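You operate a simulated robot arm through the tools that you are given. There is no shell and no other tool. Be economical: measure what you need, move in short steps, check, and stop when the job is done.

You are at the controls of a simulated robot arm. One attempt, no reset.

TASK
Push a blue clip onto the wall beside each corner of the frame half on the mat.

Only the result counts: the job must be done as asked and must still hold three seconds after the hand-in. Knocking over, shifting, dropping, spilling or breaking anything else fails it.

THE ROBOT
A 6-joint arm with a two-finger parallel gripper, fixed in place. Base frame: the origin is at the foot of the arm, x ahead of it, y to its left, z up; the work surface is at about z = 900. Readings come in mm, degrees, newtons and seconds.
With the tool pointing down near the work surface it reaches from about 240 to 660 mm from the base axis. Its first joint turns from -66.0 to 66.0 degrees. Payload 2.9 kg.
Tool frame: the origin (TCP) lies between the finger pads and is the grasp point; the fingertips stand 30 mm ahead of it; z points along the fingers, y is the line along which they close. The gripper opens to 110 mm. The fingers are 20 mm wide and 10 mm thick; the gripper's body (48 by 112 mm) begins 55 mm behind the TCP.
Orientation is that of the tool frame in the base frame, as a unit quaternion [w, x, y, z]. With the fingers straight down and closing along the base's y, the tool's x points along the base's -x, its y along +y and its z along -z.

THE INTERFACE
- The arm moves only by the tool move_arm. Its argument "motion" is a list of rows, each an object (a shift or turn left out is 0, a gripper value left out holds the last) with "slide": the shift along the tool's x, y, z in units of 250 mm (1.0 is 250 mm), a list of three; "rot": the turn, a rotation vector about the tool's x, y, z in units of 60 degrees (1.0 is 60 degrees), a list of three. In form: [{"slide": [dx, dy, dz], "rot": [rx, ry, rz]}, ...]. A call has 1 to 20 rows; each row is the pose to reach, as a shift and turn from the pose commanded when the call began, along the tool's axes at that moment. "hand" is the opening, from 0 (shut) to 1 (fully open), set as the call begins (left out, the last holds). A call with a number of a shift or a turn outside -1 to 1 is refused whole. Rows are played at 5 a second. More than 50 mm and 8.6 degrees between two rows, or a gripper value outside its range, and nothing of the call is played. A pose out of reach is approached as far as the arm can. The call stops where the force on the tool passes 40 N (or 10 N more than at its start, if that is more) or the arm is blocked; 0.2 s more then pass. The fingers move at their own pace (about 108 mm/s each) and stop on an object; they squeeze with about 37 N. The grip force told is the motor's: it shows also when the fingers shut on nothing. Time passes only in rows, and 0.2 s behind the last, so rows that repeat a pose let the fingers close. The reply holds the time, the measured pose of the TCP, the force on the tool along the base axes, the opening and the grip force, in the units named above and with some noise.
- Cameras (640 x 400 px; columns grow to the right, rows downward): "scene" is fixed at [70.1, 427.8, 1385]; the picture's right is [-0.83, -0.56, 0.00], its down [-0.31, 0.46, -0.84] and it looks along [0.47, -0.69, -0.55] (base axes); focal length 334 px, centre (320, 200). "wrist" rides on the gripper at [72, 17, -103] in the tool frame; the picture's right is [-0.23, 0.97, 0.00], its down [-0.76, -0.18, -0.62] and it looks along [-0.61, -0.14, 0.78] (tool axes); focal length 222 px, centre (320, 200). There is no depth. A picture from a camera that has moved, and an enlarged one, comes with that camera's place and axes in the base frame and with its lens.
- camera(camera): a new picture of that camera. It takes no simulated time.
- inspect(camera, box): a new picture of the part [left, top, right, bottom] of that camera's present view, enlarged. It takes no simulated time.
- sign_off(): hands the job in; it is judged then, once.

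Work in short steps. Places have to be worked out from the pictures, the camera data and where the tool is seen: move nearer, look again, correct. Check each grasp and each placing, and mend what went wrong. You have 120 turns and 76 pictures in all, those below and enlarged ones among them. Open the gripper and draw the arm clear of the work before you hand the job in, unless the task says otherwise; then end with one line.

The tools are called after "Emit:" by a JSON object that holds its "api" and its "payload". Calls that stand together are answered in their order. move_arm: Moves the arm, as the interface text tells. Its arguments: {"type":"object","properties":{"motion":{"type":"array"},"hand":{"type":"number"}},"required":["motion"]} The other tools are called the same way: camera (camera) takes a picture; inspect (camera, box) takes an enlarged picture of a part of a camera's view; sign_off () hands the job in.

At the start:

```text
time_s: 0.0
tcp_pos: [346.8, -100.8, 1145.2]
orientation: [0.0, -0.001, 1.0, 0.0]
force: [-0.7, -0.6, 0.0]
finger_gap: 109.9
gripper_force: 0.1
```

scene: 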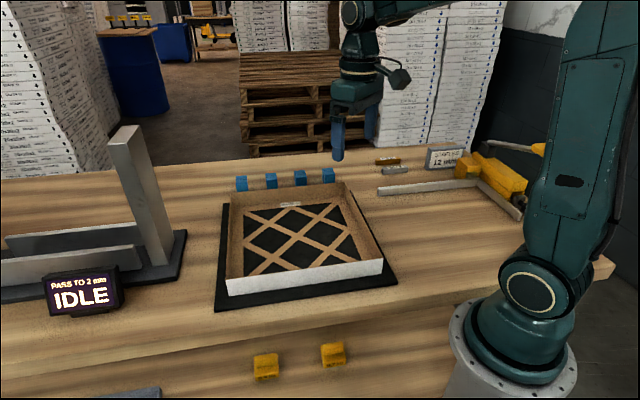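
wrist: 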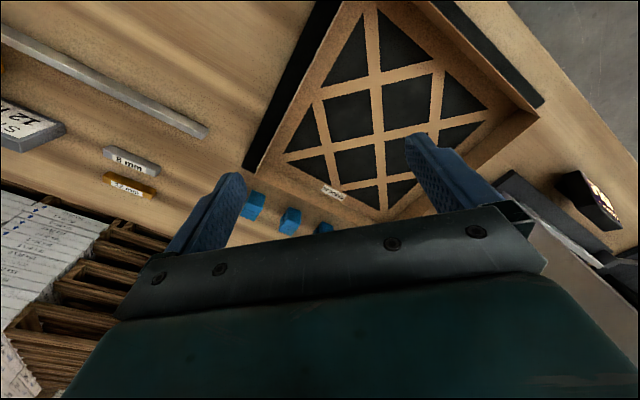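

I'll look closer at the frame, the clips and the labels before moving.

Emit:
{"api": "inspect", "payload": {"camera": "scene", "box": [200, 150, 410, 320]}}

Emit:
{"api": "inspect", "payload": {"camera": "scene", "box": [225, 155, 345, 230]}}

Emit:
{"api": "inspect", "payload": {"camera": "scene", "box": [0, 180, 200, 320]}}

Emit:
{"api": "inspect", "payload": {"camera": "scene", "box": [360, 130, 540, 230]}}

```text
2.35 times, centred on (305, 235) of scene
camera zoom: at [70.1, 427.8, 1385.0], right [-0.83, -0.56, 0.0], down [-0.31, 0.46, -0.84], along [0.47, -0.69, -0.55], focal length 787 px, centre (355, 118)
```

zoom: 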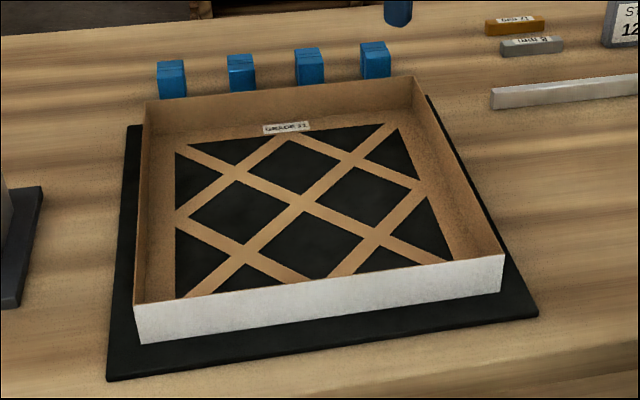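

```text
5.33 times, centred on (285, 192) of scene
camera zoom: at [70.1, 427.8, 1385.0], right [-0.83, -0.56, 0.0], down [-0.31, 0.46, -0.84], along [0.47, -0.69, -0.55], focal length 1783 px, centre (507, 240)
```

zoom: 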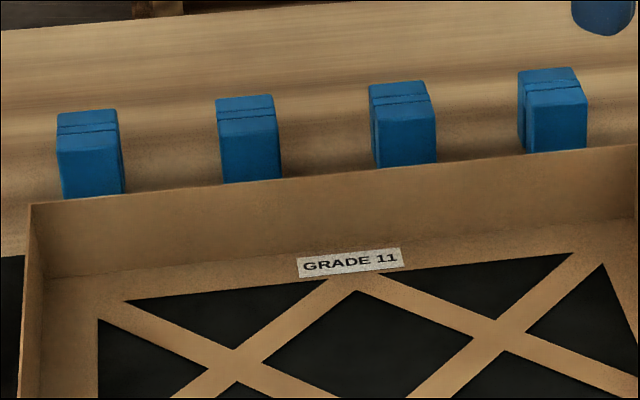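

```text
2.86 times, centred on (100, 250) of scene
camera zoom: at [70.1, 427.8, 1385.0], right [-0.83, -0.56, 0.0], down [-0.31, 0.46, -0.84], along [0.47, -0.69, -0.55], focal length 955 px, centre (949, 57)
```

zoom: 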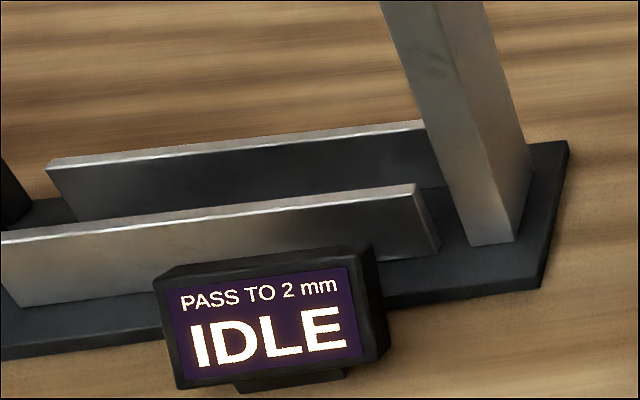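

```text
3.56 times, centred on (450, 180) of scene
camera zoom: at [70.1, 427.8, 1385.0], right [-0.83, -0.56, 0.0], down [-0.31, 0.46, -0.84], along [0.47, -0.69, -0.55], focal length 1189 px, centre (-142, 271)
```

zoom: 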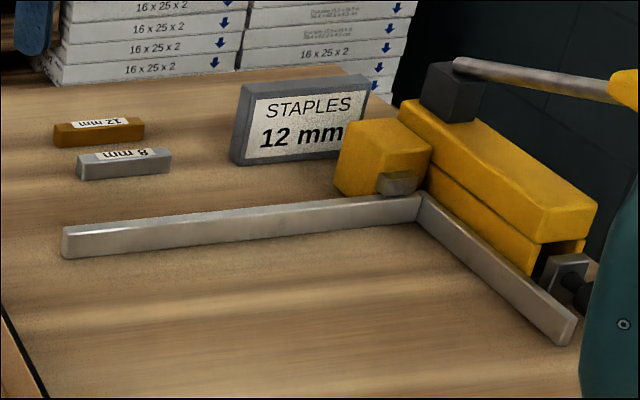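

The frame is a roughly 287 mm square turned 45° in the base frame, with corners near (235,-26), (440,177), (645,-27) and (439,-227). The clips stand in a row behind it, from about (525,-287) to (693,-105). I'll move over the near clips, turned 45°, to see their slot.

Emit:
{"api": "move_arm", "payload": {"motion": [{"slide": [-0.11, -0.11, 0.056], "rot": [0, 0, -0.107]}, {"slide": [-0.22, -0.22, 0.112], "rot": [0, 0, -0.214]}, {"slide": [-0.33, -0.33, 0.168], "rot": [0, 0, -0.321]}, {"slide": [-0.44, -0.44, 0.224], "rot": [0, 0, -0.428]}, {"slide": [-0.55, -0.55, 0.28], "rot": [0, 0, -0.535]}, {"slide": [-0.66, -0.66, 0.336], "rot": [0, 0, -0.642]}, {"slide": [-0.768, -0.776, 0.392], "rot": [0, 0, -0.75]}, {"slide": [-0.768, -0.776, 0.392], "rot": [0, 0, -0.75]}], "hand": 1}}

Emit:
{"api": "camera", "payload": {"camera": "wrist"}}

```text
time_s: 1.8
tcp_pos: [541.7, -294.2, 1045.3]
orientation: [0.0, -0.383, 0.924, 0.0]
force: [-0.2, 0.2, -0.4]
finger_gap: 110.0
gripper_force: 0.1
```

```text
69 pictures are left
camera wrist: at [477.7, -335.2, 1148.5], right [-0.53, 0.85, 0.0], down [0.66, 0.41, 0.62], along [0.53, 0.33, -0.78], focal length 222 px, centre (320, 200)
```

wrist: 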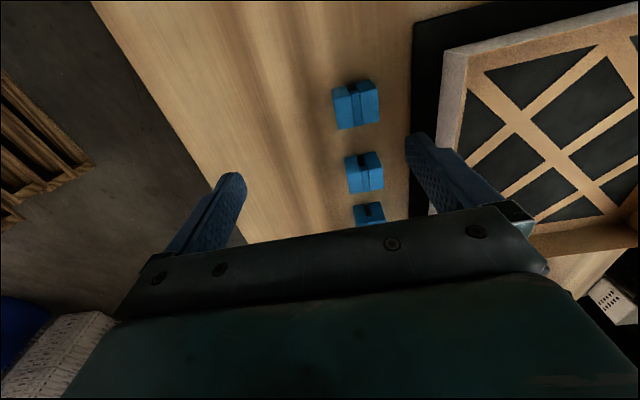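

Emit:
{"api": "inspect", "payload": {"camera": "wrist", "box": [300, 60, 428, 140]}}

Emit:
{"api": "inspect", "payload": {"camera": "wrist", "box": [300, 140, 428, 220]}}

```text
5.00 times, centred on (364, 100) of wrist
camera zoom: at [477.7, -335.2, 1148.5], right [-0.53, 0.85, 0.0], down [0.66, 0.41, 0.62], along [0.53, 0.33, -0.78], focal length 1111 px, centre (100, 700)
```

zoom: 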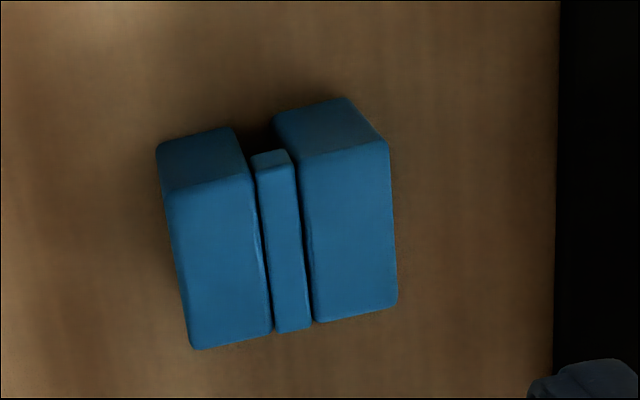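

```text
5.00 times, centred on (364, 180) of wrist
camera zoom: at [477.7, -335.2, 1148.5], right [-0.53, 0.85, 0.0], down [0.66, 0.41, 0.62], along [0.53, 0.33, -0.78], focal length 1111 px, centre (100, 300)
```

zoom: 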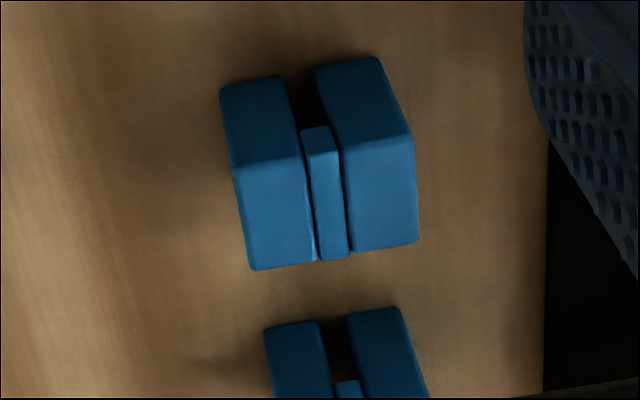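

The clips are about 40 mm across the slot, 31 mm along it and 30 mm tall. The slot opens downward and runs parallel to the row. The nearest clip is at about (514,-271), so I'll move over it with the fingers closing across the slot and check before going down.

Emit:
{"api": "move_arm", "payload": {"motion": [{"slide": [0.005, 0.07, 0.05]}, {"slide": [0.011, 0.142, 0.12]}, {"slide": [0.011, 0.142, 0.22]}, {"slide": [0.011, 0.142, 0.24]}, {"slide": [0.011, 0.142, 0.24]}], "hand": 0.72}}

Emit:
{"api": "camera", "payload": {"camera": "wrist"}}

Emit:
{"api": "inspect", "payload": {"camera": "scene", "box": [225, 130, 385, 230]}}

```text
time_s: 3.0
tcp_pos: [511.2, -272.3, 987.0]
orientation: [0.0, -0.382, 0.924, 0.0]
force: [0.6, 0.1, 0.4]
finger_gap: 79.2
gripper_force: 0.1
```

```text
66 pictures are left
camera wrist: at [449.4, -313.4, 1089.5], right [-0.53, 0.85, 0.0], down [0.66, 0.41, 0.62], along [0.53, 0.33, -0.78], focal length 222 px, centre (320, 200)
```

wrist: 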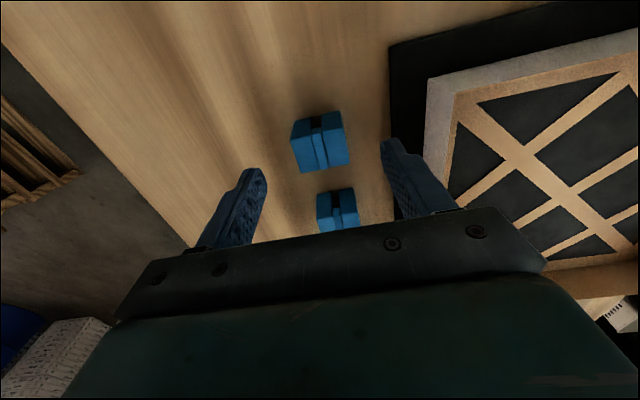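

```text
4.00 times, centred on (305, 180) of scene
camera zoom: at [70.1, 427.8, 1385.0], right [-0.83, -0.56, 0.0], down [-0.31, 0.46, -0.84], along [0.47, -0.69, -0.55], focal length 1337 px, centre (380, 280)
```

zoom: 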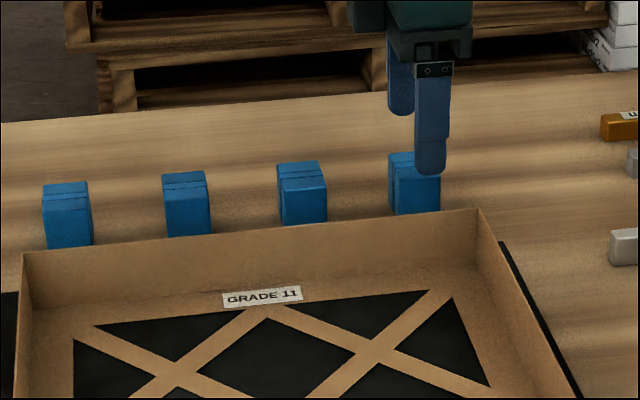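

The clip centre recomputes to (511.6,-272), which is right under the TCP. I'll go down to z about 940 and close.

Emit:
{"api": "move_arm", "payload": {"motion": [{"slide": [0, 0, 0.1]}, {"slide": [0, 0, 0.188]}, {"slide": [0, 0, 0.188]}]}}

Emit:
{"api": "move_arm", "payload": {"motion": [{"slide": [0, 0, 0]}, {"slide": [0, 0, 0]}, {"slide": [0, 0, 0]}], "hand": 0.2}}

Emit:
{"api": "inspect", "payload": {"camera": "wrist", "box": [240, 80, 400, 240]}}

```text
time_s: 3.8
tcp_pos: [512.1, -273.5, 939.8]
orientation: [0.0, -0.383, 0.924, 0.0]
force: [-0.9, -1.1, -0.5]
finger_gap: 79.2
gripper_force: 0.1
```

```text
time_s: 4.6
tcp_pos: [511.1, -273.4, 940.0]
orientation: [0.0, -0.382, 0.924, 0.0]
force: [-0.6, 0.2, -0.6]
finger_gap: 38.9
gripper_force: 37.1
```

```text
2.50 times, centred on (320, 160) of wrist
camera zoom: at [449.4, -313.7, 1042.7], right [-0.53, 0.85, 0.0], down [0.66, 0.41, 0.62], along [0.53, 0.33, -0.78], focal length 555 px, centre (320, 300)
```

zoom: 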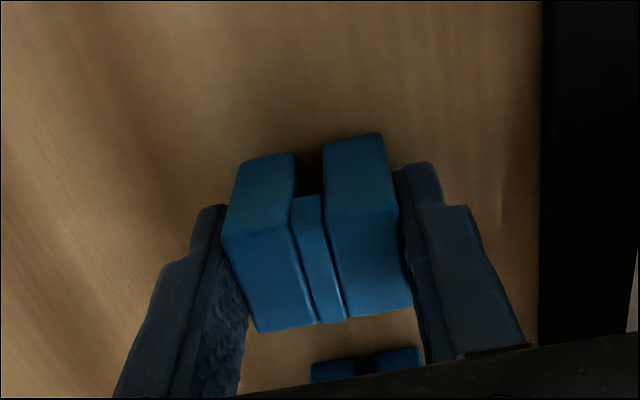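

The clip is held, with a 38.9 mm gap and centred. I'll lift it and go over the back wall next to the right corner, then measure the wall there.

Emit:
{"api": "move_arm", "payload": {"motion": [{"slide": [0, 0, -0.15]}, {"slide": [0, 0, -0.3]}, {"slide": [0, 0, -0.44]}, {"slide": [-0.024, 0.17, -0.44]}, {"slide": [-0.048, 0.336, -0.44]}, {"slide": [-0.048, 0.336, -0.44]}]}}

Emit:
{"api": "camera", "payload": {"camera": "wrist"}}

Emit:
{"api": "inspect", "payload": {"camera": "wrist", "box": [240, 20, 400, 180]}}

```text
time_s: 6.0
tcp_pos: [457.6, -202.5, 1049.2]
orientation: [0.0, -0.383, 0.924, -0.001]
force: [0.4, 0.4, -0.3]
finger_gap: 22.1
gripper_force: 0.1
```

```text
63 pictures are left
camera wrist: at [395.6, -242.6, 1151.6], right [-0.53, 0.85, 0.0], down [0.66, 0.41, 0.62], along [0.53, 0.33, -0.78], focal length 222 px, centre (320, 200)
```

wrist: 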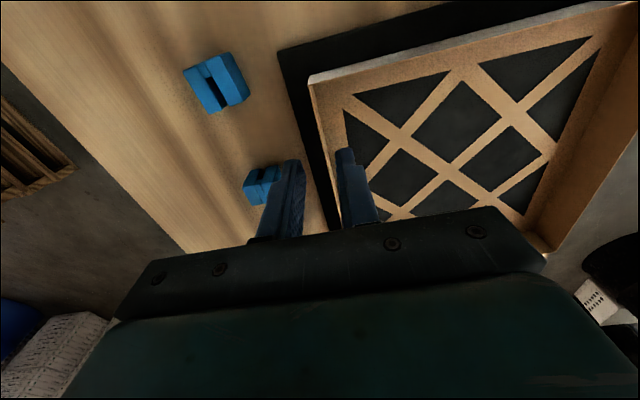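

```text
2.50 times, centred on (320, 100) of wrist
camera zoom: at [395.6, -242.6, 1151.6], right [-0.53, 0.85, 0.0], down [0.66, 0.41, 0.62], along [0.53, 0.33, -0.78], focal length 555 px, centre (320, 450)
```

zoom: 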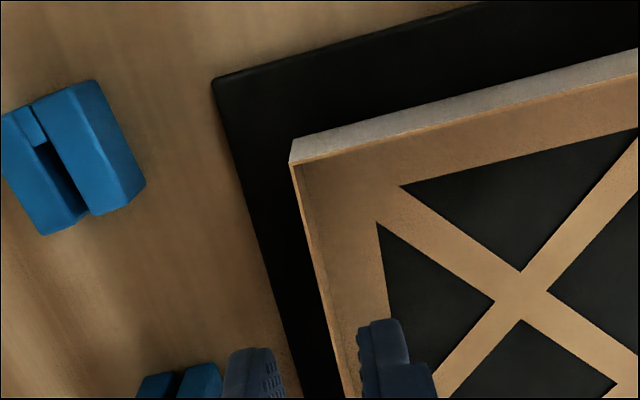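

The gap now reads 22 mm, so the clip slipped out and is back on the table near (486,-302). I'll look at how it lies.

Emit:
{"api": "inspect", "payload": {"camera": "wrist", "box": [168, 40, 264, 130]}}

Emit:
{"api": "inspect", "payload": {"camera": "scene", "box": [225, 130, 385, 230]}}

```text
4.44 times, centred on (216, 85) of wrist
camera zoom: at [395.6, -242.6, 1151.6], right [-0.53, 0.85, 0.0], down [0.66, 0.41, 0.62], along [0.53, 0.33, -0.78], focal length 987 px, centre (782, 711)
```

zoom: 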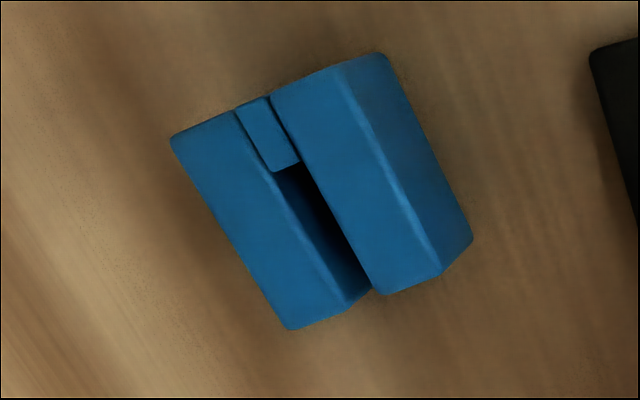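

```text
4.00 times, centred on (305, 180) of scene
camera zoom: at [70.0, 427.8, 1385.0], right [-0.83, -0.56, 0.0], down [-0.31, 0.46, -0.84], along [0.47, -0.69, -0.55], focal length 1337 px, centre (380, 280)
```

zoom: 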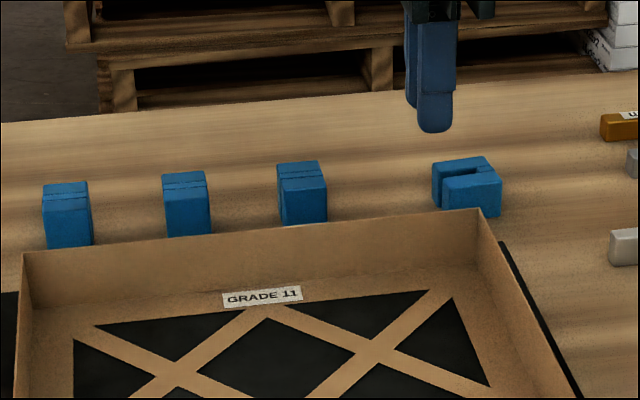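

The clip just tipped onto its end during the lift, so the grip slipped. It's reachable for later. I'll try the second clip, near (568,-216), with a deeper grip, full closing and a slow lift.

Emit:
{"api": "move_arm", "payload": {"motion": [{"slide": [-0.067, -0.087, 0]}, {"slide": [-0.134, -0.174, 0]}, {"slide": [-0.2, -0.261, 0]}, {"slide": [-0.268, -0.348, 0.0]}, {"slide": [-0.268, -0.348, 0.12]}, {"slide": [-0.268, -0.348, 0.236]}, {"slide": [-0.268, -0.348, 0.236]}], "hand": 0.72}}

Emit:
{"api": "inspect", "payload": {"camera": "wrist", "box": [200, 80, 440, 230]}}

```text
time_s: 7.6
tcp_pos: [569.4, -219.6, 988.7]
orientation: [0.001, -0.383, 0.924, 0.0]
force: [-0.1, -0.3, -0.8]
finger_gap: 79.1
gripper_force: 0.0
```

```text
2.67 times, centred on (320, 155) of wrist
camera zoom: at [505.0, -259.4, 1090.8], right [-0.53, 0.85, 0.0], down [0.66, 0.41, 0.62], along [0.53, 0.33, -0.78], focal length 592 px, centre (320, 320)
```

zoom: 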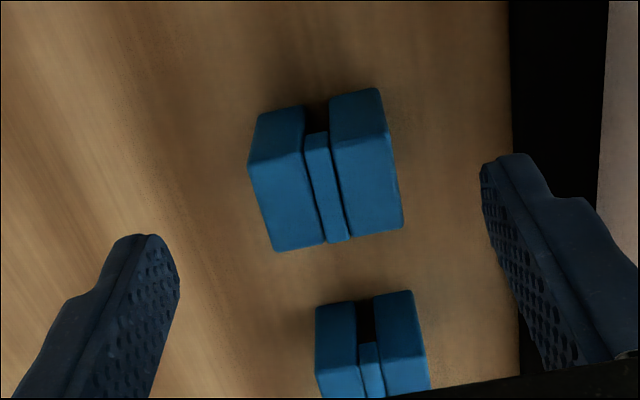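

The clip recomputes to about (570,-216) with its top at about z 935. I'll go down to TCP z about 934.5 and close fully.

Emit:
{"api": "move_arm", "payload": {"motion": [{"slide": [-0.012, 0.008, 0.1]}, {"slide": [-0.012, 0.008, 0.18]}, {"slide": [-0.012, 0.008, 0.216]}, {"slide": [-0.012, 0.008, 0.216]}]}}

Emit:
{"api": "move_arm", "payload": {"motion": [{"slide": [0, 0, 0]}, {"slide": [0, 0, 0]}, {"slide": [0, 0, 0]}, {"slide": [0, 0, 0]}], "hand": 0}}

Emit:
{"api": "move_arm", "payload": {"motion": [{"slide": [0, 0, -0.01]}, {"slide": [0, 0, -0.02]}, {"slide": [0, 0, -0.03]}, {"slide": [0, 0, -0.03]}]}}

Emit:
{"api": "inspect", "payload": {"camera": "wrist", "box": [240, 80, 400, 240]}}

```text
time_s: 8.6
tcp_pos: [569.5, -213.1, 938.0]
orientation: [0.0, -0.383, 0.924, 0.0]
force: [-1.1, 0.0, 0.2]
finger_gap: 79.1
gripper_force: 0.2
```

```text
time_s: 9.6
tcp_pos: [570.1, -214.2, 937.4]
orientation: [0.0, -0.383, 0.924, 0.0]
force: [0.0, 0.7, -0.2]
finger_gap: 39.0
gripper_force: 37.1
```

```text
time_s: 10.6
tcp_pos: [570.7, -213.4, 945.0]
orientation: [0.0, -0.383, 0.924, 0.001]
force: [-0.2, -0.9, 0.0]
finger_gap: 38.9
gripper_force: 36.6
```

```text
2.50 times, centred on (320, 160) of wrist
camera zoom: at [507.2, -254.0, 1046.7], right [-0.53, 0.85, 0.0], down [0.66, 0.41, 0.62], along [0.53, 0.33, -0.78], focal length 555 px, centre (320, 300)
```

zoom: 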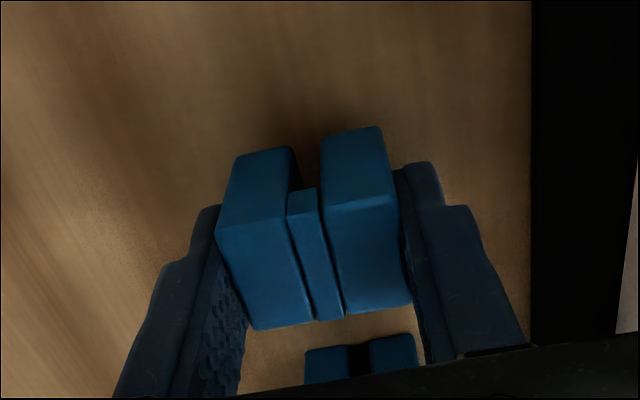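

The gap is still 39 mm. I'll lift a bit more and check whether the clip follows or slips.

Emit:
{"api": "move_arm", "payload": {"motion": [{"slide": [0, 0, -0.02]}, {"slide": [0, 0, -0.04]}, {"slide": [0, 0, -0.06]}, {"slide": [0, 0, -0.06]}]}}

Emit:
{"api": "inspect", "payload": {"camera": "wrist", "box": [240, 80, 400, 240]}}

Emit:
{"api": "inspect", "payload": {"camera": "scene", "box": [225, 130, 385, 230]}}

```text
time_s: 11.6
tcp_pos: [569.9, -214.9, 958.8]
orientation: [0.0, -0.382, 0.924, -0.001]
force: [0.9, 0.5, -0.7]
finger_gap: 39.1
gripper_force: 36.8
```

```text
2.50 times, centred on (320, 160) of wrist
camera zoom: at [507.0, -254.9, 1062.1], right [-0.53, 0.85, 0.0], down [0.66, 0.41, 0.62], along [0.53, 0.33, -0.78], focal length 555 px, centre (320, 300)
```

zoom: 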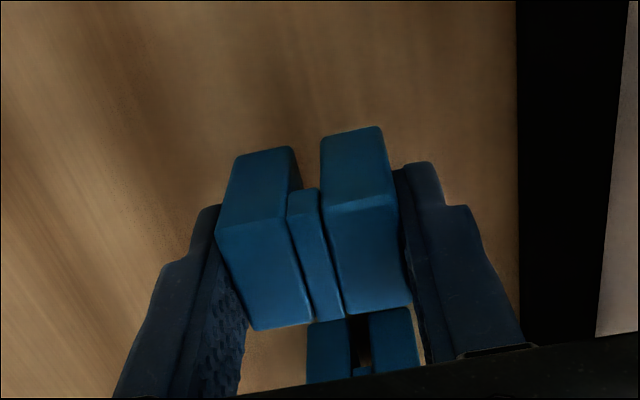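

```text
4.00 times, centred on (305, 180) of scene
camera zoom: at [70.1, 427.8, 1385.0], right [-0.83, -0.56, 0.0], down [-0.31, 0.46, -0.84], along [0.47, -0.69, -0.55], focal length 1337 px, centre (380, 280)
```

zoom: 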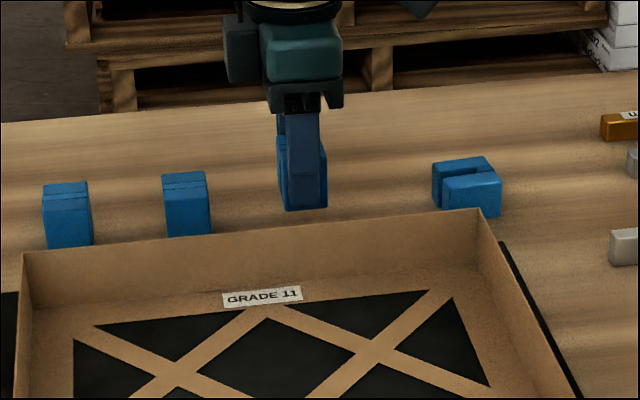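

The clip is held firmly and lifted cleanly, so slower steps are the answer. I'll carry it up and over the back wall by the right corner, gently, and look at the slot against the wall.

Emit:
{"api": "move_arm", "payload": {"motion": [{"slide": [0, 0, -0.06]}, {"slide": [0, 0, -0.12]}, {"slide": [0, 0, -0.18]}, {"slide": [0, 0, -0.24]}, {"slide": [0.04, 0.045, -0.26]}, {"slide": [0.09, 0.105, -0.26]}, {"slide": [0.14, 0.165, -0.26]}, {"slide": [0.19, 0.225, -0.26]}, {"slide": [0.24, 0.285, -0.26]}, {"slide": [0.275, 0.325, -0.25]}, {"slide": [0.292, 0.344, -0.23]}, {"slide": [0.292, 0.344, -0.23]}]}}

Emit:
{"api": "inspect", "payload": {"camera": "wrist", "box": [240, 80, 400, 240]}}

Emit:
{"api": "inspect", "payload": {"camera": "wrist", "box": [220, 20, 420, 145]}}

```text
time_s: 14.2
tcp_pos: [456.9, -205.4, 1017.7]
orientation: [0.0, -0.383, 0.924, 0.0]
force: [-0.1, -0.6, 0.2]
finger_gap: 39.3
gripper_force: 37.3
```

```text
2.50 times, centred on (320, 160) of wrist
camera zoom: at [394.0, -245.4, 1119.6], right [-0.53, 0.85, 0.0], down [0.66, 0.41, 0.62], along [0.53, 0.33, -0.78], focal length 555 px, centre (320, 300)
```

zoom: 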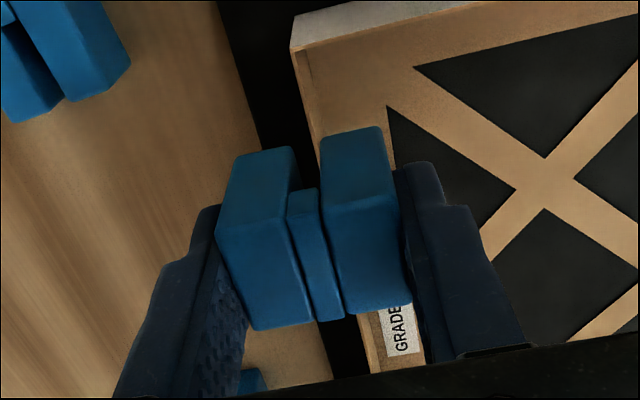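

```text
3.20 times, centred on (320, 82) of wrist
camera zoom: at [394.0, -245.4, 1119.6], right [-0.53, 0.85, 0.0], down [0.66, 0.41, 0.62], along [0.53, 0.33, -0.78], focal length 711 px, centre (320, 576)
```

zoom: 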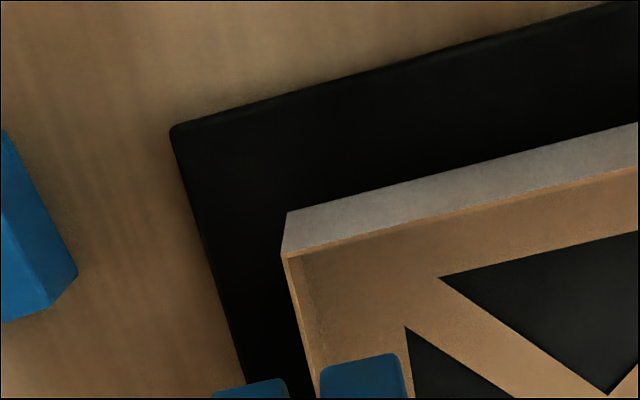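

The clip is held over the wall and parallel to it. I estimate the wall centre about 1.7 mm to the tool's -y side, so I'll zoom in to measure it.

Emit:
{"api": "inspect", "payload": {"camera": "wrist", "box": [290, 90, 354, 162]}}

Emit:
{"api": "inspect", "payload": {"camera": "wrist", "box": [305, 195, 369, 235]}}

```text
5.56 times, centred on (322, 126) of wrist
camera zoom: at [394.0, -245.4, 1119.6], right [-0.53, 0.85, 0.0], down [0.66, 0.41, 0.62], along [0.53, 0.33, -0.78], focal length 1234 px, centre (309, 611)
```

zoom: 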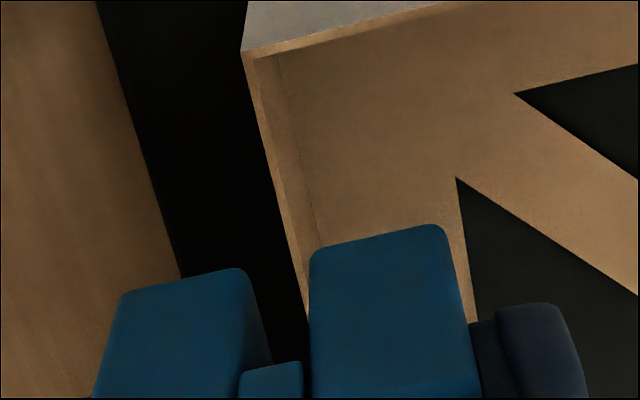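

```text
10.00 times, centred on (337, 215) of wrist
camera zoom: at [394.0, -245.4, 1119.6], right [-0.53, 0.85, 0.0], down [0.66, 0.41, 0.62], along [0.53, 0.33, -0.78], focal length 2221 px, centre (150, 50)
```

zoom: 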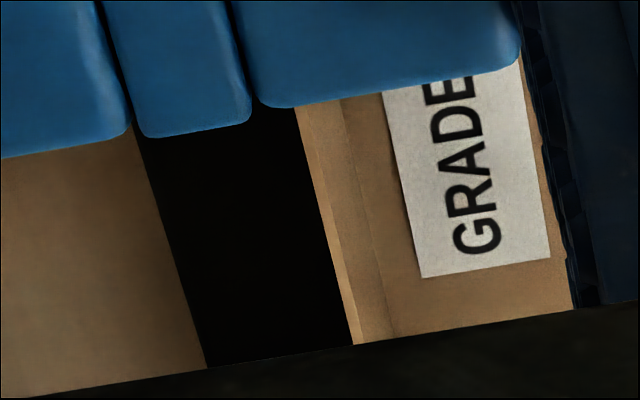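

The slot is about 6 mm wide with a flared mouth, and the wall is about 2 mm thick and sits within 0.5 mm of the slot centre. I'll go down to just above the rim, then onto it in small steps.

Emit:
{"api": "move_arm", "payload": {"motion": [{"slide": [0, -0.002, 0.05]}, {"slide": [0, -0.002, 0.1]}, {"slide": [0, -0.002, 0.13]}, {"slide": [0, -0.002, 0.15]}, {"slide": [0, -0.002, 0.16]}, {"slide": [0, -0.002, 0.16]}]}}

Emit:
{"api": "inspect", "payload": {"camera": "wrist", "box": [270, 80, 366, 140]}}

```text
time_s: 15.6
tcp_pos: [457.1, -205.3, 975.6]
orientation: [0.0, -0.383, 0.924, 0.0]
force: [0.8, 0.2, 0.2]
finger_gap: 39.2
gripper_force: 37.0
```

```text
6.67 times, centred on (318, 110) of wrist
camera zoom: at [393.9, -245.2, 1078.6], right [-0.53, 0.85, 0.0], down [0.66, 0.41, 0.62], along [0.53, 0.33, -0.78], focal length 1481 px, centre (333, 800)
```

zoom: 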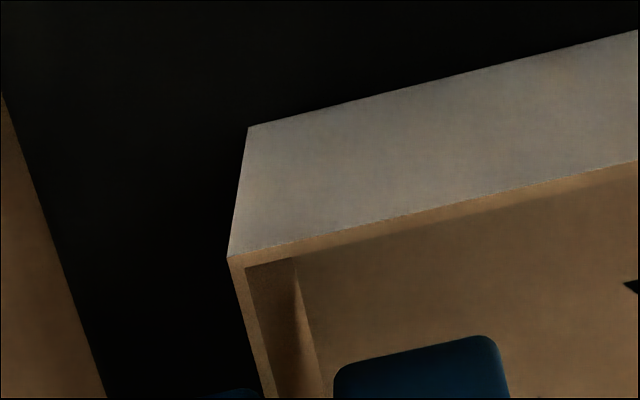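

There's no contact force with the clip bottom already below the rim, so it's straddling the wall. I'll push on down until it seats.

Emit:
{"api": "move_arm", "payload": {"motion": [{"slide": [0, 0, 0.016]}, {"slide": [0, 0, 0.032]}, {"slide": [0, 0, 0.048]}, {"slide": [0, 0, 0.064]}, {"slide": [0, 0, 0.076]}, {"slide": [0, 0, 0.088]}, {"slide": [0, 0, 0.1]}, {"slide": [0, 0, 0.1]}]}}

Emit:
{"api": "inspect", "payload": {"camera": "wrist", "box": [240, 60, 400, 240]}}

Emit:
{"api": "inspect", "payload": {"camera": "scene", "box": [265, 130, 425, 230]}}

```text
time_s: 17.4
tcp_pos: [458.2, -205.6, 951.6]
orientation: [0.001, -0.383, 0.924, -0.001]
force: [-1.0, -0.1, 26.7]
finger_gap: 38.9
gripper_force: 37.2
```

```text
2.22 times, centred on (320, 150) of wrist
camera zoom: at [395.4, -246.2, 1054.8], right [-0.53, 0.85, 0.0], down [0.66, 0.41, 0.62], along [0.53, 0.33, -0.78], focal length 494 px, centre (320, 311)
```

zoom: 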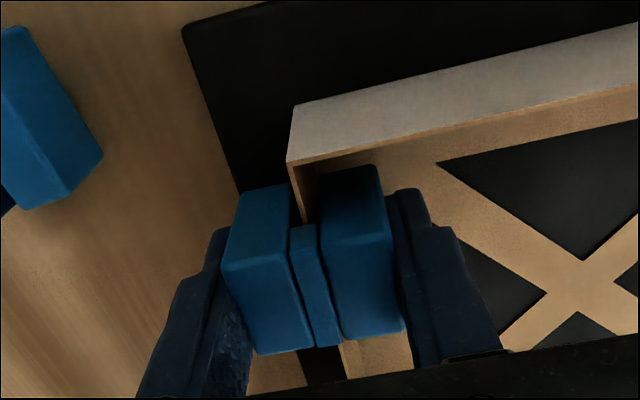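

```text
4.00 times, centred on (345, 180) of scene
camera zoom: at [69.7, 428.0, 1385.0], right [-0.83, -0.56, 0.0], down [-0.31, 0.46, -0.84], along [0.47, -0.69, -0.55], focal length 1337 px, centre (220, 280)
```

zoom: 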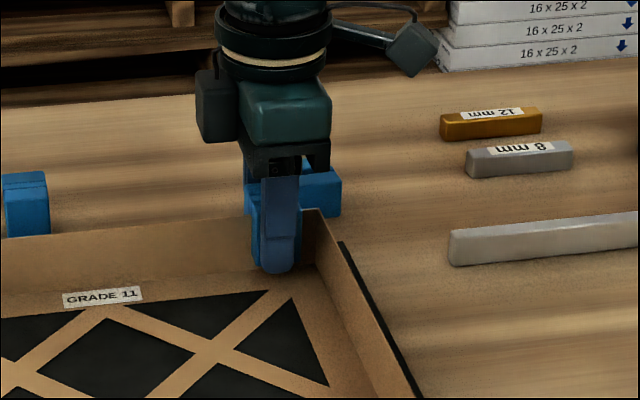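

The force is 27 N and the clip slid up about 10 mm in the grip, so it's about 22 mm deep on the wall and probably seated. I'll release, rise and look.

Emit:
{"api": "move_arm", "payload": {"motion": [{"slide": [0, 0, 0]}, {"slide": [0, 0, 0]}, {"slide": [0, 0, -0.05]}, {"slide": [0, 0, -0.15]}, {"slide": [0, 0, -0.25]}, {"slide": [0, 0, -0.25]}], "hand": 0.6}}

Emit:
{"api": "inspect", "payload": {"camera": "wrist", "box": [250, 60, 378, 160]}}

Emit:
{"api": "inspect", "payload": {"camera": "scene", "box": [285, 140, 413, 220]}}

```text
time_s: 18.8
tcp_pos: [457.8, -207.8, 1012.4]
orientation: [0.0, -0.383, 0.924, 0.0]
force: [-0.2, -0.1, -0.4]
finger_gap: 66.0
gripper_force: 0.0
```

```text
4.00 times, centred on (314, 110) of wrist
camera zoom: at [395.1, -248.6, 1115.3], right [-0.53, 0.85, 0.0], down [0.66, 0.41, 0.62], along [0.53, 0.33, -0.78], focal length 888 px, centre (344, 560)
```

zoom: 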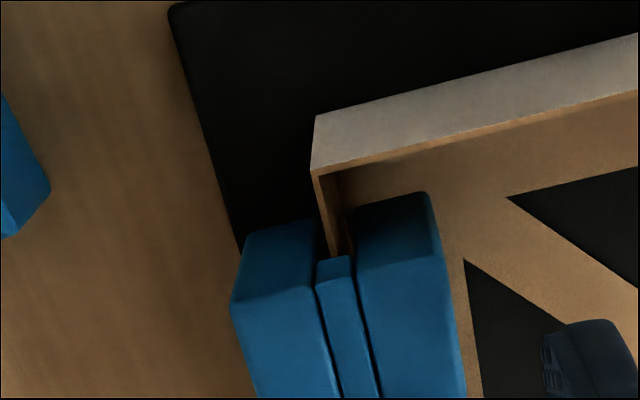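

```text
5.00 times, centred on (349, 180) of scene
camera zoom: at [70.1, 427.8, 1385.0], right [-0.83, -0.56, 0.0], down [-0.31, 0.46, -0.84], along [0.47, -0.69, -0.55], focal length 1672 px, centre (175, 300)
```

zoom: 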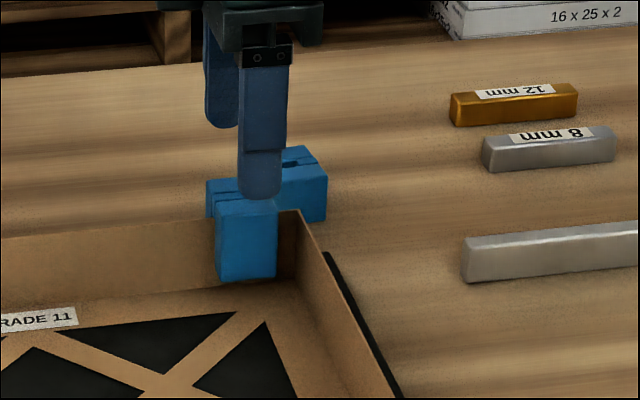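

The clip is seated with the bridge on the rim, and the frame corner reads (436.5,-229.5), unmoved. Next is the third clip, near (627,-160).

Emit:
{"api": "move_arm", "payload": {"motion": [{"slide": [0, 0, -0.1]}, {"slide": [-0.1, -0.058, -0.1]}, {"slide": [-0.2, -0.116, -0.1]}, {"slide": [-0.3, -0.172, -0.1]}, {"slide": [-0.4, -0.23, -0.1]}, {"slide": [-0.5, -0.287, -0.1]}, {"slide": [-0.611, -0.345, 0]}, {"slide": [-0.611, -0.345, 0.08]}, {"slide": [-0.611, -0.345, 0.08]}], "hand": 0.72}}

Emit:
{"api": "inspect", "payload": {"camera": "wrist", "box": [200, 80, 440, 230]}}

```text
time_s: 20.8
tcp_pos: [628.0, -156.9, 994.2]
orientation: [0.0, -0.383, 0.924, 0.0]
force: [-0.6, -0.5, 0.2]
finger_gap: 79.2
gripper_force: 0.0
```

```text
2.67 times, centred on (320, 155) of wrist
camera zoom: at [565.0, -197.9, 1096.7], right [-0.53, 0.85, 0.0], down [0.66, 0.41, 0.62], along [0.53, 0.33, -0.78], focal length 592 px, centre (320, 320)
```

zoom: 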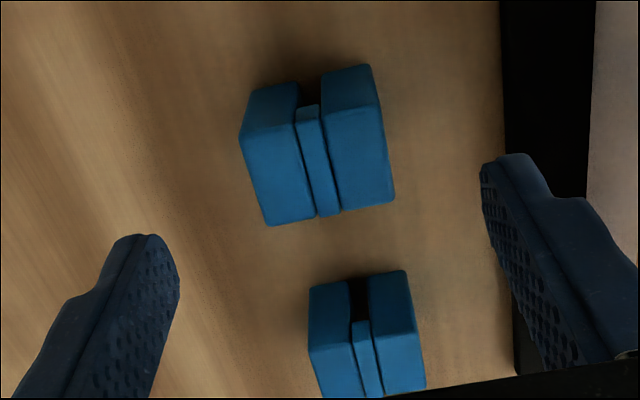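

The clip is at (627,-159). I'll go down, grip and lift it slowly.

Emit:
{"api": "move_arm", "payload": {"motion": [{"slide": [0.008, -0.004, 0.1]}, {"slide": [0.008, -0.004, 0.18]}, {"slide": [0.008, -0.004, 0.228]}, {"slide": [0.008, -0.004, 0.228]}]}}

Emit:
{"api": "move_arm", "payload": {"motion": [{"slide": [0, 0, 0]}, {"slide": [0, 0, 0]}, {"slide": [0, 0, 0]}, {"slide": [0, 0, 0]}], "hand": 0}}

Emit:
{"api": "move_arm", "payload": {"motion": [{"slide": [0, 0, -0.01]}, {"slide": [0, 0, -0.03]}, {"slide": [0, 0, -0.06]}, {"slide": [0, 0, -0.1]}, {"slide": [0, 0, -0.15]}, {"slide": [0, 0, -0.2]}, {"slide": [0, 0, -0.26]}, {"slide": [0, 0, -0.32]}, {"slide": [0, 0, -0.32]}]}}

Emit:
{"api": "inspect", "payload": {"camera": "wrist", "box": [240, 80, 400, 240]}}

```text
time_s: 21.8
tcp_pos: [628.1, -162.2, 936.8]
orientation: [0.0, -0.382, 0.924, 0.0]
force: [1.1, 0.6, 0.1]
finger_gap: 79.2
gripper_force: 0.1
```

```text
time_s: 22.8
tcp_pos: [626.5, -161.4, 936.9]
orientation: [-0.001, -0.382, 0.924, 0.0]
force: [-0.7, -0.5, -0.3]
finger_gap: 38.8
gripper_force: 37.1
```

```text
time_s: 24.8
tcp_pos: [626.6, -160.4, 1016.1]
orientation: [0.0, -0.382, 0.924, 0.0]
force: [-0.3, -0.2, -0.7]
finger_gap: 39.0
gripper_force: 37.1
```

```text
2.50 times, centred on (320, 160) of wrist
camera zoom: at [564.5, -201.0, 1119.8], right [-0.53, 0.85, 0.0], down [0.66, 0.41, 0.62], along [0.53, 0.33, -0.78], focal length 555 px, centre (320, 300)
```

zoom: 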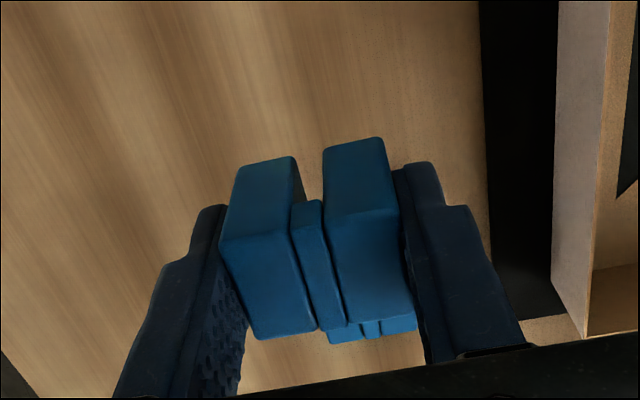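

The clip is held, and the far corner shows at about (640,-23). I'll carry it above the back wall near the far corner, to about (616.5,-46.5).

Emit:
{"api": "move_arm", "payload": {"motion": [{"slide": [-0.05, 0.06, 0]}, {"slide": [-0.1, 0.12, 0]}, {"slide": [-0.15, 0.18, 0]}, {"slide": [-0.2, 0.24, 0]}, {"slide": [-0.25, 0.3, 0]}, {"slide": [-0.295, 0.352, 0]}, {"slide": [-0.295, 0.352, 0]}]}}

Emit:
{"api": "camera", "payload": {"camera": "wrist"}}

Emit:
{"api": "inspect", "payload": {"camera": "wrist", "box": [290, 90, 354, 162]}}

Emit:
{"api": "inspect", "payload": {"camera": "scene", "box": [205, 150, 285, 200]}}

```text
time_s: 26.4
tcp_pos: [615.3, -45.4, 1018.2]
orientation: [0.0, -0.383, 0.924, 0.0]
force: [-0.4, 0.5, -1.6]
finger_gap: 38.9
gripper_force: 37.5
```

```text
44 pictures are left
camera wrist: at [552.4, -86.3, 1121.0], right [-0.53, 0.85, 0.0], down [0.66, 0.41, 0.62], along [0.53, 0.33, -0.78], focal length 222 px, centre (320, 200)
```

wrist: 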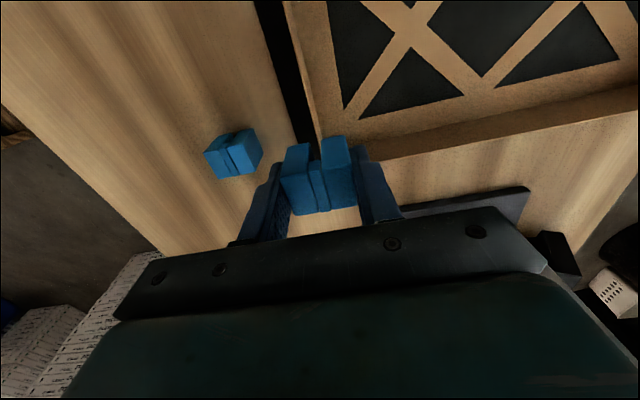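

```text
5.56 times, centred on (322, 126) of wrist
camera zoom: at [552.4, -86.3, 1121.0], right [-0.53, 0.85, 0.0], down [0.66, 0.41, 0.62], along [0.53, 0.33, -0.78], focal length 1234 px, centre (309, 611)
```

zoom: 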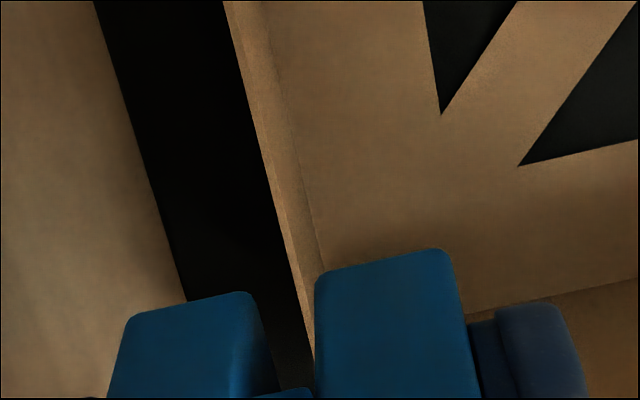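

```text
8.00 times, centred on (245, 175) of scene
camera zoom: at [70.1, 427.8, 1385.0], right [-0.83, -0.56, 0.0], down [-0.31, 0.46, -0.84], along [0.47, -0.69, -0.55], focal length 2675 px, centre (920, 400)
```

zoom: 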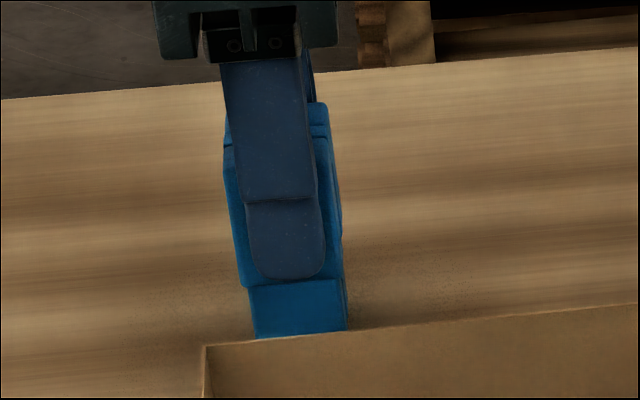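

The wall sits about 1.2 mm to the tool's -y side here, and the clip is about 32 mm from the far corner. I'll correct for that and go down to straddle the rim.

Emit:
{"api": "move_arm", "payload": {"motion": [{"slide": [0, -0.005, 0.04]}, {"slide": [0, -0.005, 0.08]}, {"slide": [0, -0.005, 0.11]}, {"slide": [0, -0.005, 0.13]}, {"slide": [0, -0.005, 0.15]}, {"slide": [0, -0.005, 0.166]}, {"slide": [0, -0.005, 0.166]}]}}

Emit:
{"api": "inspect", "payload": {"camera": "wrist", "box": [270, 90, 366, 190]}}

```text
time_s: 28.0
tcp_pos: [617.4, -45.9, 976.5]
orientation: [0.0, -0.383, 0.924, 0.0]
force: [-0.2, 0.2, 0.0]
finger_gap: 38.8
gripper_force: 36.9
```

```text
4.00 times, centred on (318, 140) of wrist
camera zoom: at [554.3, -87.3, 1079.7], right [-0.53, 0.85, 0.0], down [0.66, 0.41, 0.62], along [0.53, 0.33, -0.78], focal length 888 px, centre (328, 440)
```

zoom: 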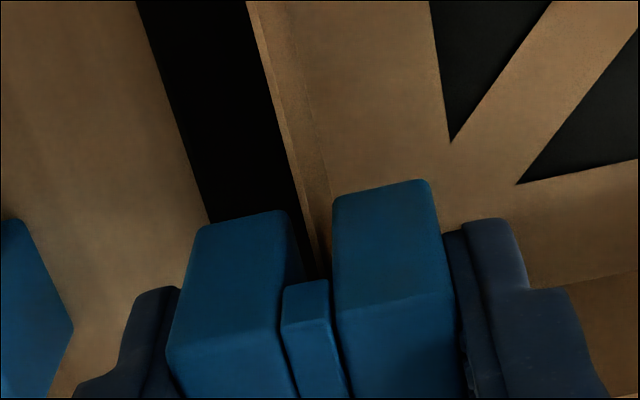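

The wall is centred in the slot mouth with no contact force. I'll push it down to seat.

Emit:
{"api": "move_arm", "payload": {"motion": [{"slide": [0, 0, 0.016]}, {"slide": [0, 0, 0.032]}, {"slide": [0, 0, 0.048]}, {"slide": [0, 0, 0.064]}, {"slide": [0, 0, 0.076]}, {"slide": [0, 0, 0.088]}, {"slide": [0, 0, 0.1]}, {"slide": [0, 0, 0.1]}]}}

Emit:
{"api": "inspect", "payload": {"camera": "wrist", "box": [240, 60, 400, 240]}}

```text
time_s: 29.8
tcp_pos: [617.8, -47.1, 954.6]
orientation: [0.003, -0.384, 0.923, -0.002]
force: [0.4, 2.2, 26.0]
finger_gap: 39.3
gripper_force: 37.0
```

```text
2.22 times, centred on (320, 150) of wrist
camera zoom: at [554.2, -88.0, 1056.7], right [-0.53, 0.85, 0.0], down [0.66, 0.41, 0.63], along [0.53, 0.33, -0.78], focal length 494 px, centre (320, 311)
```

zoom: 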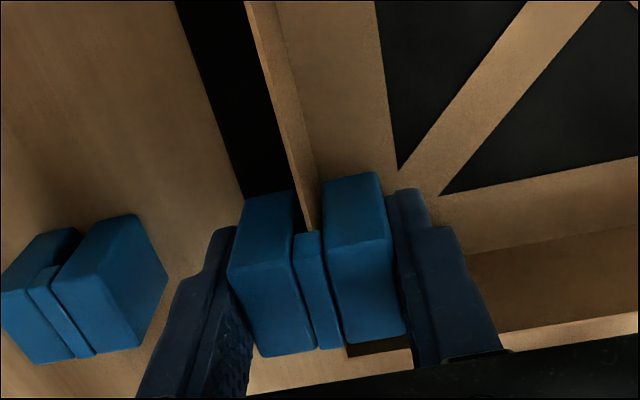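

It seated the same way at 26 N, with the clip sliding up in the grip. I'll release, rise, then go over the last standing clip near (682,-105) with a 20° outward tilt for reach.

Emit:
{"api": "move_arm", "payload": {"motion": [{"slide": [0, 0, 0]}, {"slide": [0, 0, 0]}, {"slide": [0, 0, -0.05]}, {"slide": [0, 0, -0.15]}, {"slide": [0, 0, -0.25]}, {"slide": [0, 0, -0.25]}], "hand": 0.6}}

Emit:
{"api": "camera", "payload": {"camera": "wrist"}}

Emit:
{"api": "move_arm", "payload": {"motion": [{"slide": [0, -0.07, 0], "rot": [0, -0.066, 0]}, {"slide": [-0.004, -0.14, 0], "rot": [0, -0.133, 0]}, {"slide": [-0.008, -0.21, 0], "rot": [0, -0.2, 0]}, {"slide": [-0.012, -0.28, 0], "rot": [0, -0.266, 0]}, {"slide": [-0.016, -0.345, 0.04], "rot": [0, -0.333, 0]}, {"slide": [-0.016, -0.345, 0.04], "rot": [0, -0.333, 0]}], "hand": 0.72}}

Emit:
{"api": "camera", "payload": {"camera": "wrist"}}

```text
time_s: 31.2
tcp_pos: [616.9, -47.8, 1016.2]
orientation: [-0.001, -0.383, 0.924, 0.0]
force: [0.2, 0.1, -0.8]
finger_gap: 66.0
gripper_force: 0.1
```

```text
39 pictures are left
camera wrist: at [553.7, -88.7, 1118.2], right [-0.53, 0.85, 0.0], down [0.66, 0.41, 0.62], along [0.53, 0.33, -0.78], focal length 222 px, centre (320, 200)
```

wrist: 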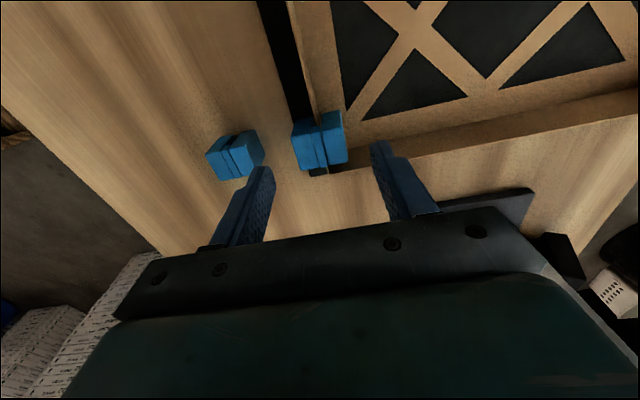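

```text
time_s: 32.6
tcp_pos: [667.7, -113.2, 995.2]
orientation: [0.16, -0.376, 0.91, 0.066]
force: [-0.3, -0.7, 0.3]
finger_gap: 79.0
gripper_force: 0.1
out of reach, approached as far as the arm can: row 4, 5, 6
```

```text
38 pictures are left
camera wrist: at [582.9, -175.6, 1067.1], right [-0.54, 0.84, 0.08], down [0.48, 0.23, 0.85], along [0.69, 0.49, -0.53], focal length 222 px, centre (320, 200)
```

wrist: 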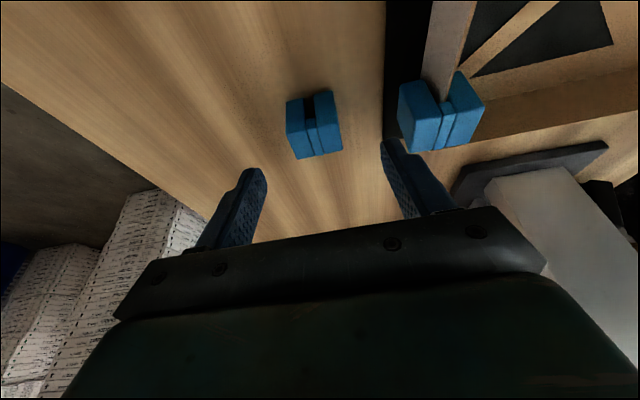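

The 20° tilt falls about 15 mm short. The clip is confirmed at (682.5,-105.4), so I'll tilt further, to about 38°.

Emit:
{"api": "move_arm", "payload": {"motion": [{"slide": [0, 0, 0], "rot": [0, -0.1, 0]}, {"slide": [0, 0, 0], "rot": [0, -0.2, 0]}, {"slide": [0, 0, 0], "rot": [0, -0.3, 0]}, {"slide": [0, 0, 0], "rot": [0, -0.3, 0]}]}}

```text
time_s: 33.6
tcp_pos: [668.0, -113.1, 997.2]
orientation: [0.301, -0.362, 0.873, 0.125]
force: [-0.2, -0.3, -0.3]
finger_gap: 79.6
gripper_force: 0.0
```

The reach is fine now. With the fingers leaning 38° along the slot direction, I'll aim them through the clip's middle at TCP about (673.6,-114.3,935).

Emit:
{"api": "move_arm", "payload": {"motion": [{"slide": [0.04, -0.019, 0.07]}, {"slide": [0.08, -0.019, 0.12]}, {"slide": [0.115, -0.019, 0.17]}, {"slide": [0.143, -0.019, 0.202]}, {"slide": [0.143, -0.019, 0.202]}]}}

Emit:
{"api": "camera", "payload": {"camera": "wrist"}}

```text
time_s: 34.8
tcp_pos: [673.0, -115.8, 933.9]
orientation: [0.301, -0.362, 0.873, 0.124]
force: [0.2, -0.1, 0.4]
finger_gap: 79.3
gripper_force: 0.1
```

```text
37 pictures are left
camera wrist: at [576.2, -190.7, 971.3], right [-0.56, 0.82, 0.14], down [0.28, 0.03, 0.96], along [0.78, 0.58, -0.24], focal length 222 px, centre (320, 200)
```

wrist: 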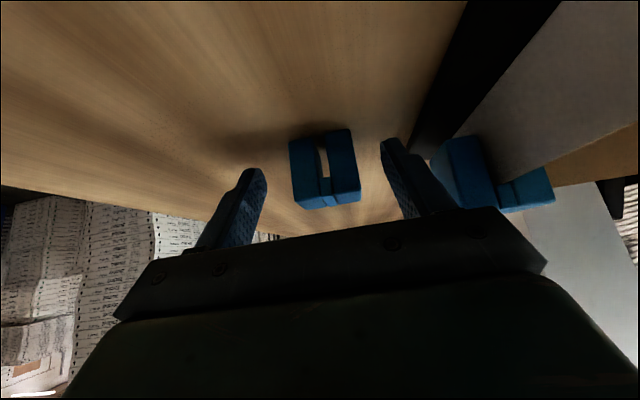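

I'm in position around the clip. I'll close and lift slowly.

Emit:
{"api": "move_arm", "payload": {"motion": [{"slide": [0, 0, 0]}, {"slide": [0, 0, 0]}, {"slide": [0, 0, 0]}, {"slide": [0, 0, 0]}], "hand": 0}}

Emit:
{"api": "inspect", "payload": {"camera": "wrist", "box": [240, 80, 400, 240]}}

Emit:
{"api": "inspect", "payload": {"camera": "scene", "box": [195, 140, 307, 210]}}

```text
time_s: 35.8
tcp_pos: [673.2, -116.5, 935.5]
orientation: [0.3, -0.362, 0.874, 0.124]
force: [-0.1, 0.6, 0.3]
finger_gap: 39.1
gripper_force: 36.8
```

```text
2.50 times, centred on (320, 160) of wrist
camera zoom: at [576.2, -190.7, 971.5], right [-0.56, 0.82, 0.14], down [0.28, 0.03, 0.96], along [0.78, 0.58, -0.24], focal length 555 px, centre (320, 300)
```

zoom: 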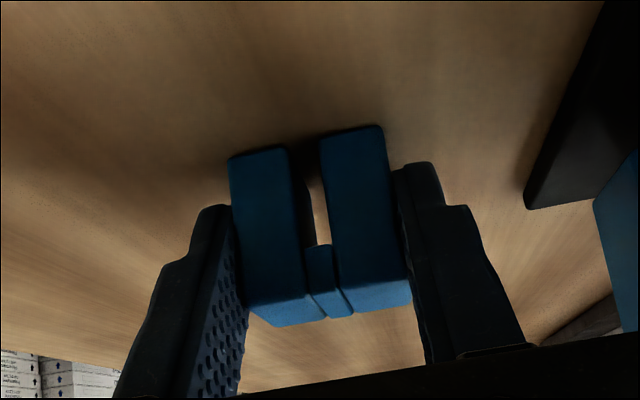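

```text
5.71 times, centred on (251, 175) of scene
camera zoom: at [70.1, 427.8, 1385.0], right [-0.83, -0.56, 0.0], down [-0.31, 0.46, -0.84], along [0.47, -0.69, -0.55], focal length 1910 px, centre (714, 343)
```

zoom: 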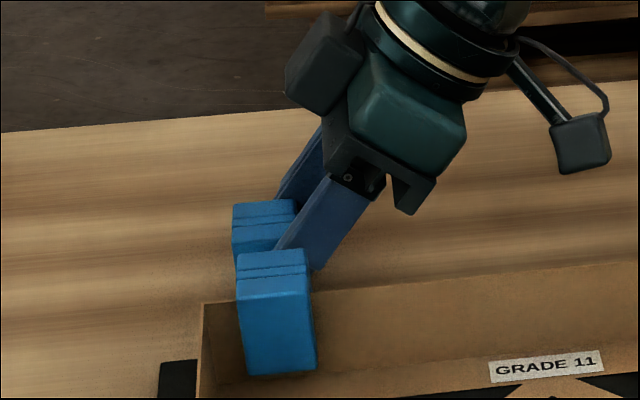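

The grip is good with a 39 mm gap. I'll lift slowly to z about 1050 and start the carry toward the left corner, keeping the tilt.

Emit:
{"api": "move_arm", "payload": {"motion": [{"slide": [-0.01, 0, -0.013]}, {"slide": [-0.035, 0, -0.045]}, {"slide": [-0.085, 0, -0.108]}, {"slide": [-0.135, 0, -0.172]}, {"slide": [-0.185, 0, -0.236]}, {"slide": [-0.235, 0, -0.3]}, {"slide": [-0.283, 0, -0.362]}, {"slide": [-0.283, 0.05, -0.362]}, {"slide": [-0.283, 0.15, -0.362]}, {"slide": [-0.283, 0.25, -0.362]}, {"slide": [-0.283, 0.35, -0.362]}, {"slide": [-0.283, 0.45, -0.362]}, {"slide": [-0.283, 0.55, -0.362]}, {"slide": [-0.283, 0.65, -0.362]}, {"slide": [-0.283, 0.752, -0.362]}, {"slide": [-0.283, 0.752, -0.362]}]}}

```text
time_s: 39.2
tcp_pos: [541.7, 17.4, 1050.4]
orientation: [0.301, -0.362, 0.873, 0.125]
force: [0.7, -0.2, -1.2]
finger_gap: 39.1
gripper_force: 36.8
```

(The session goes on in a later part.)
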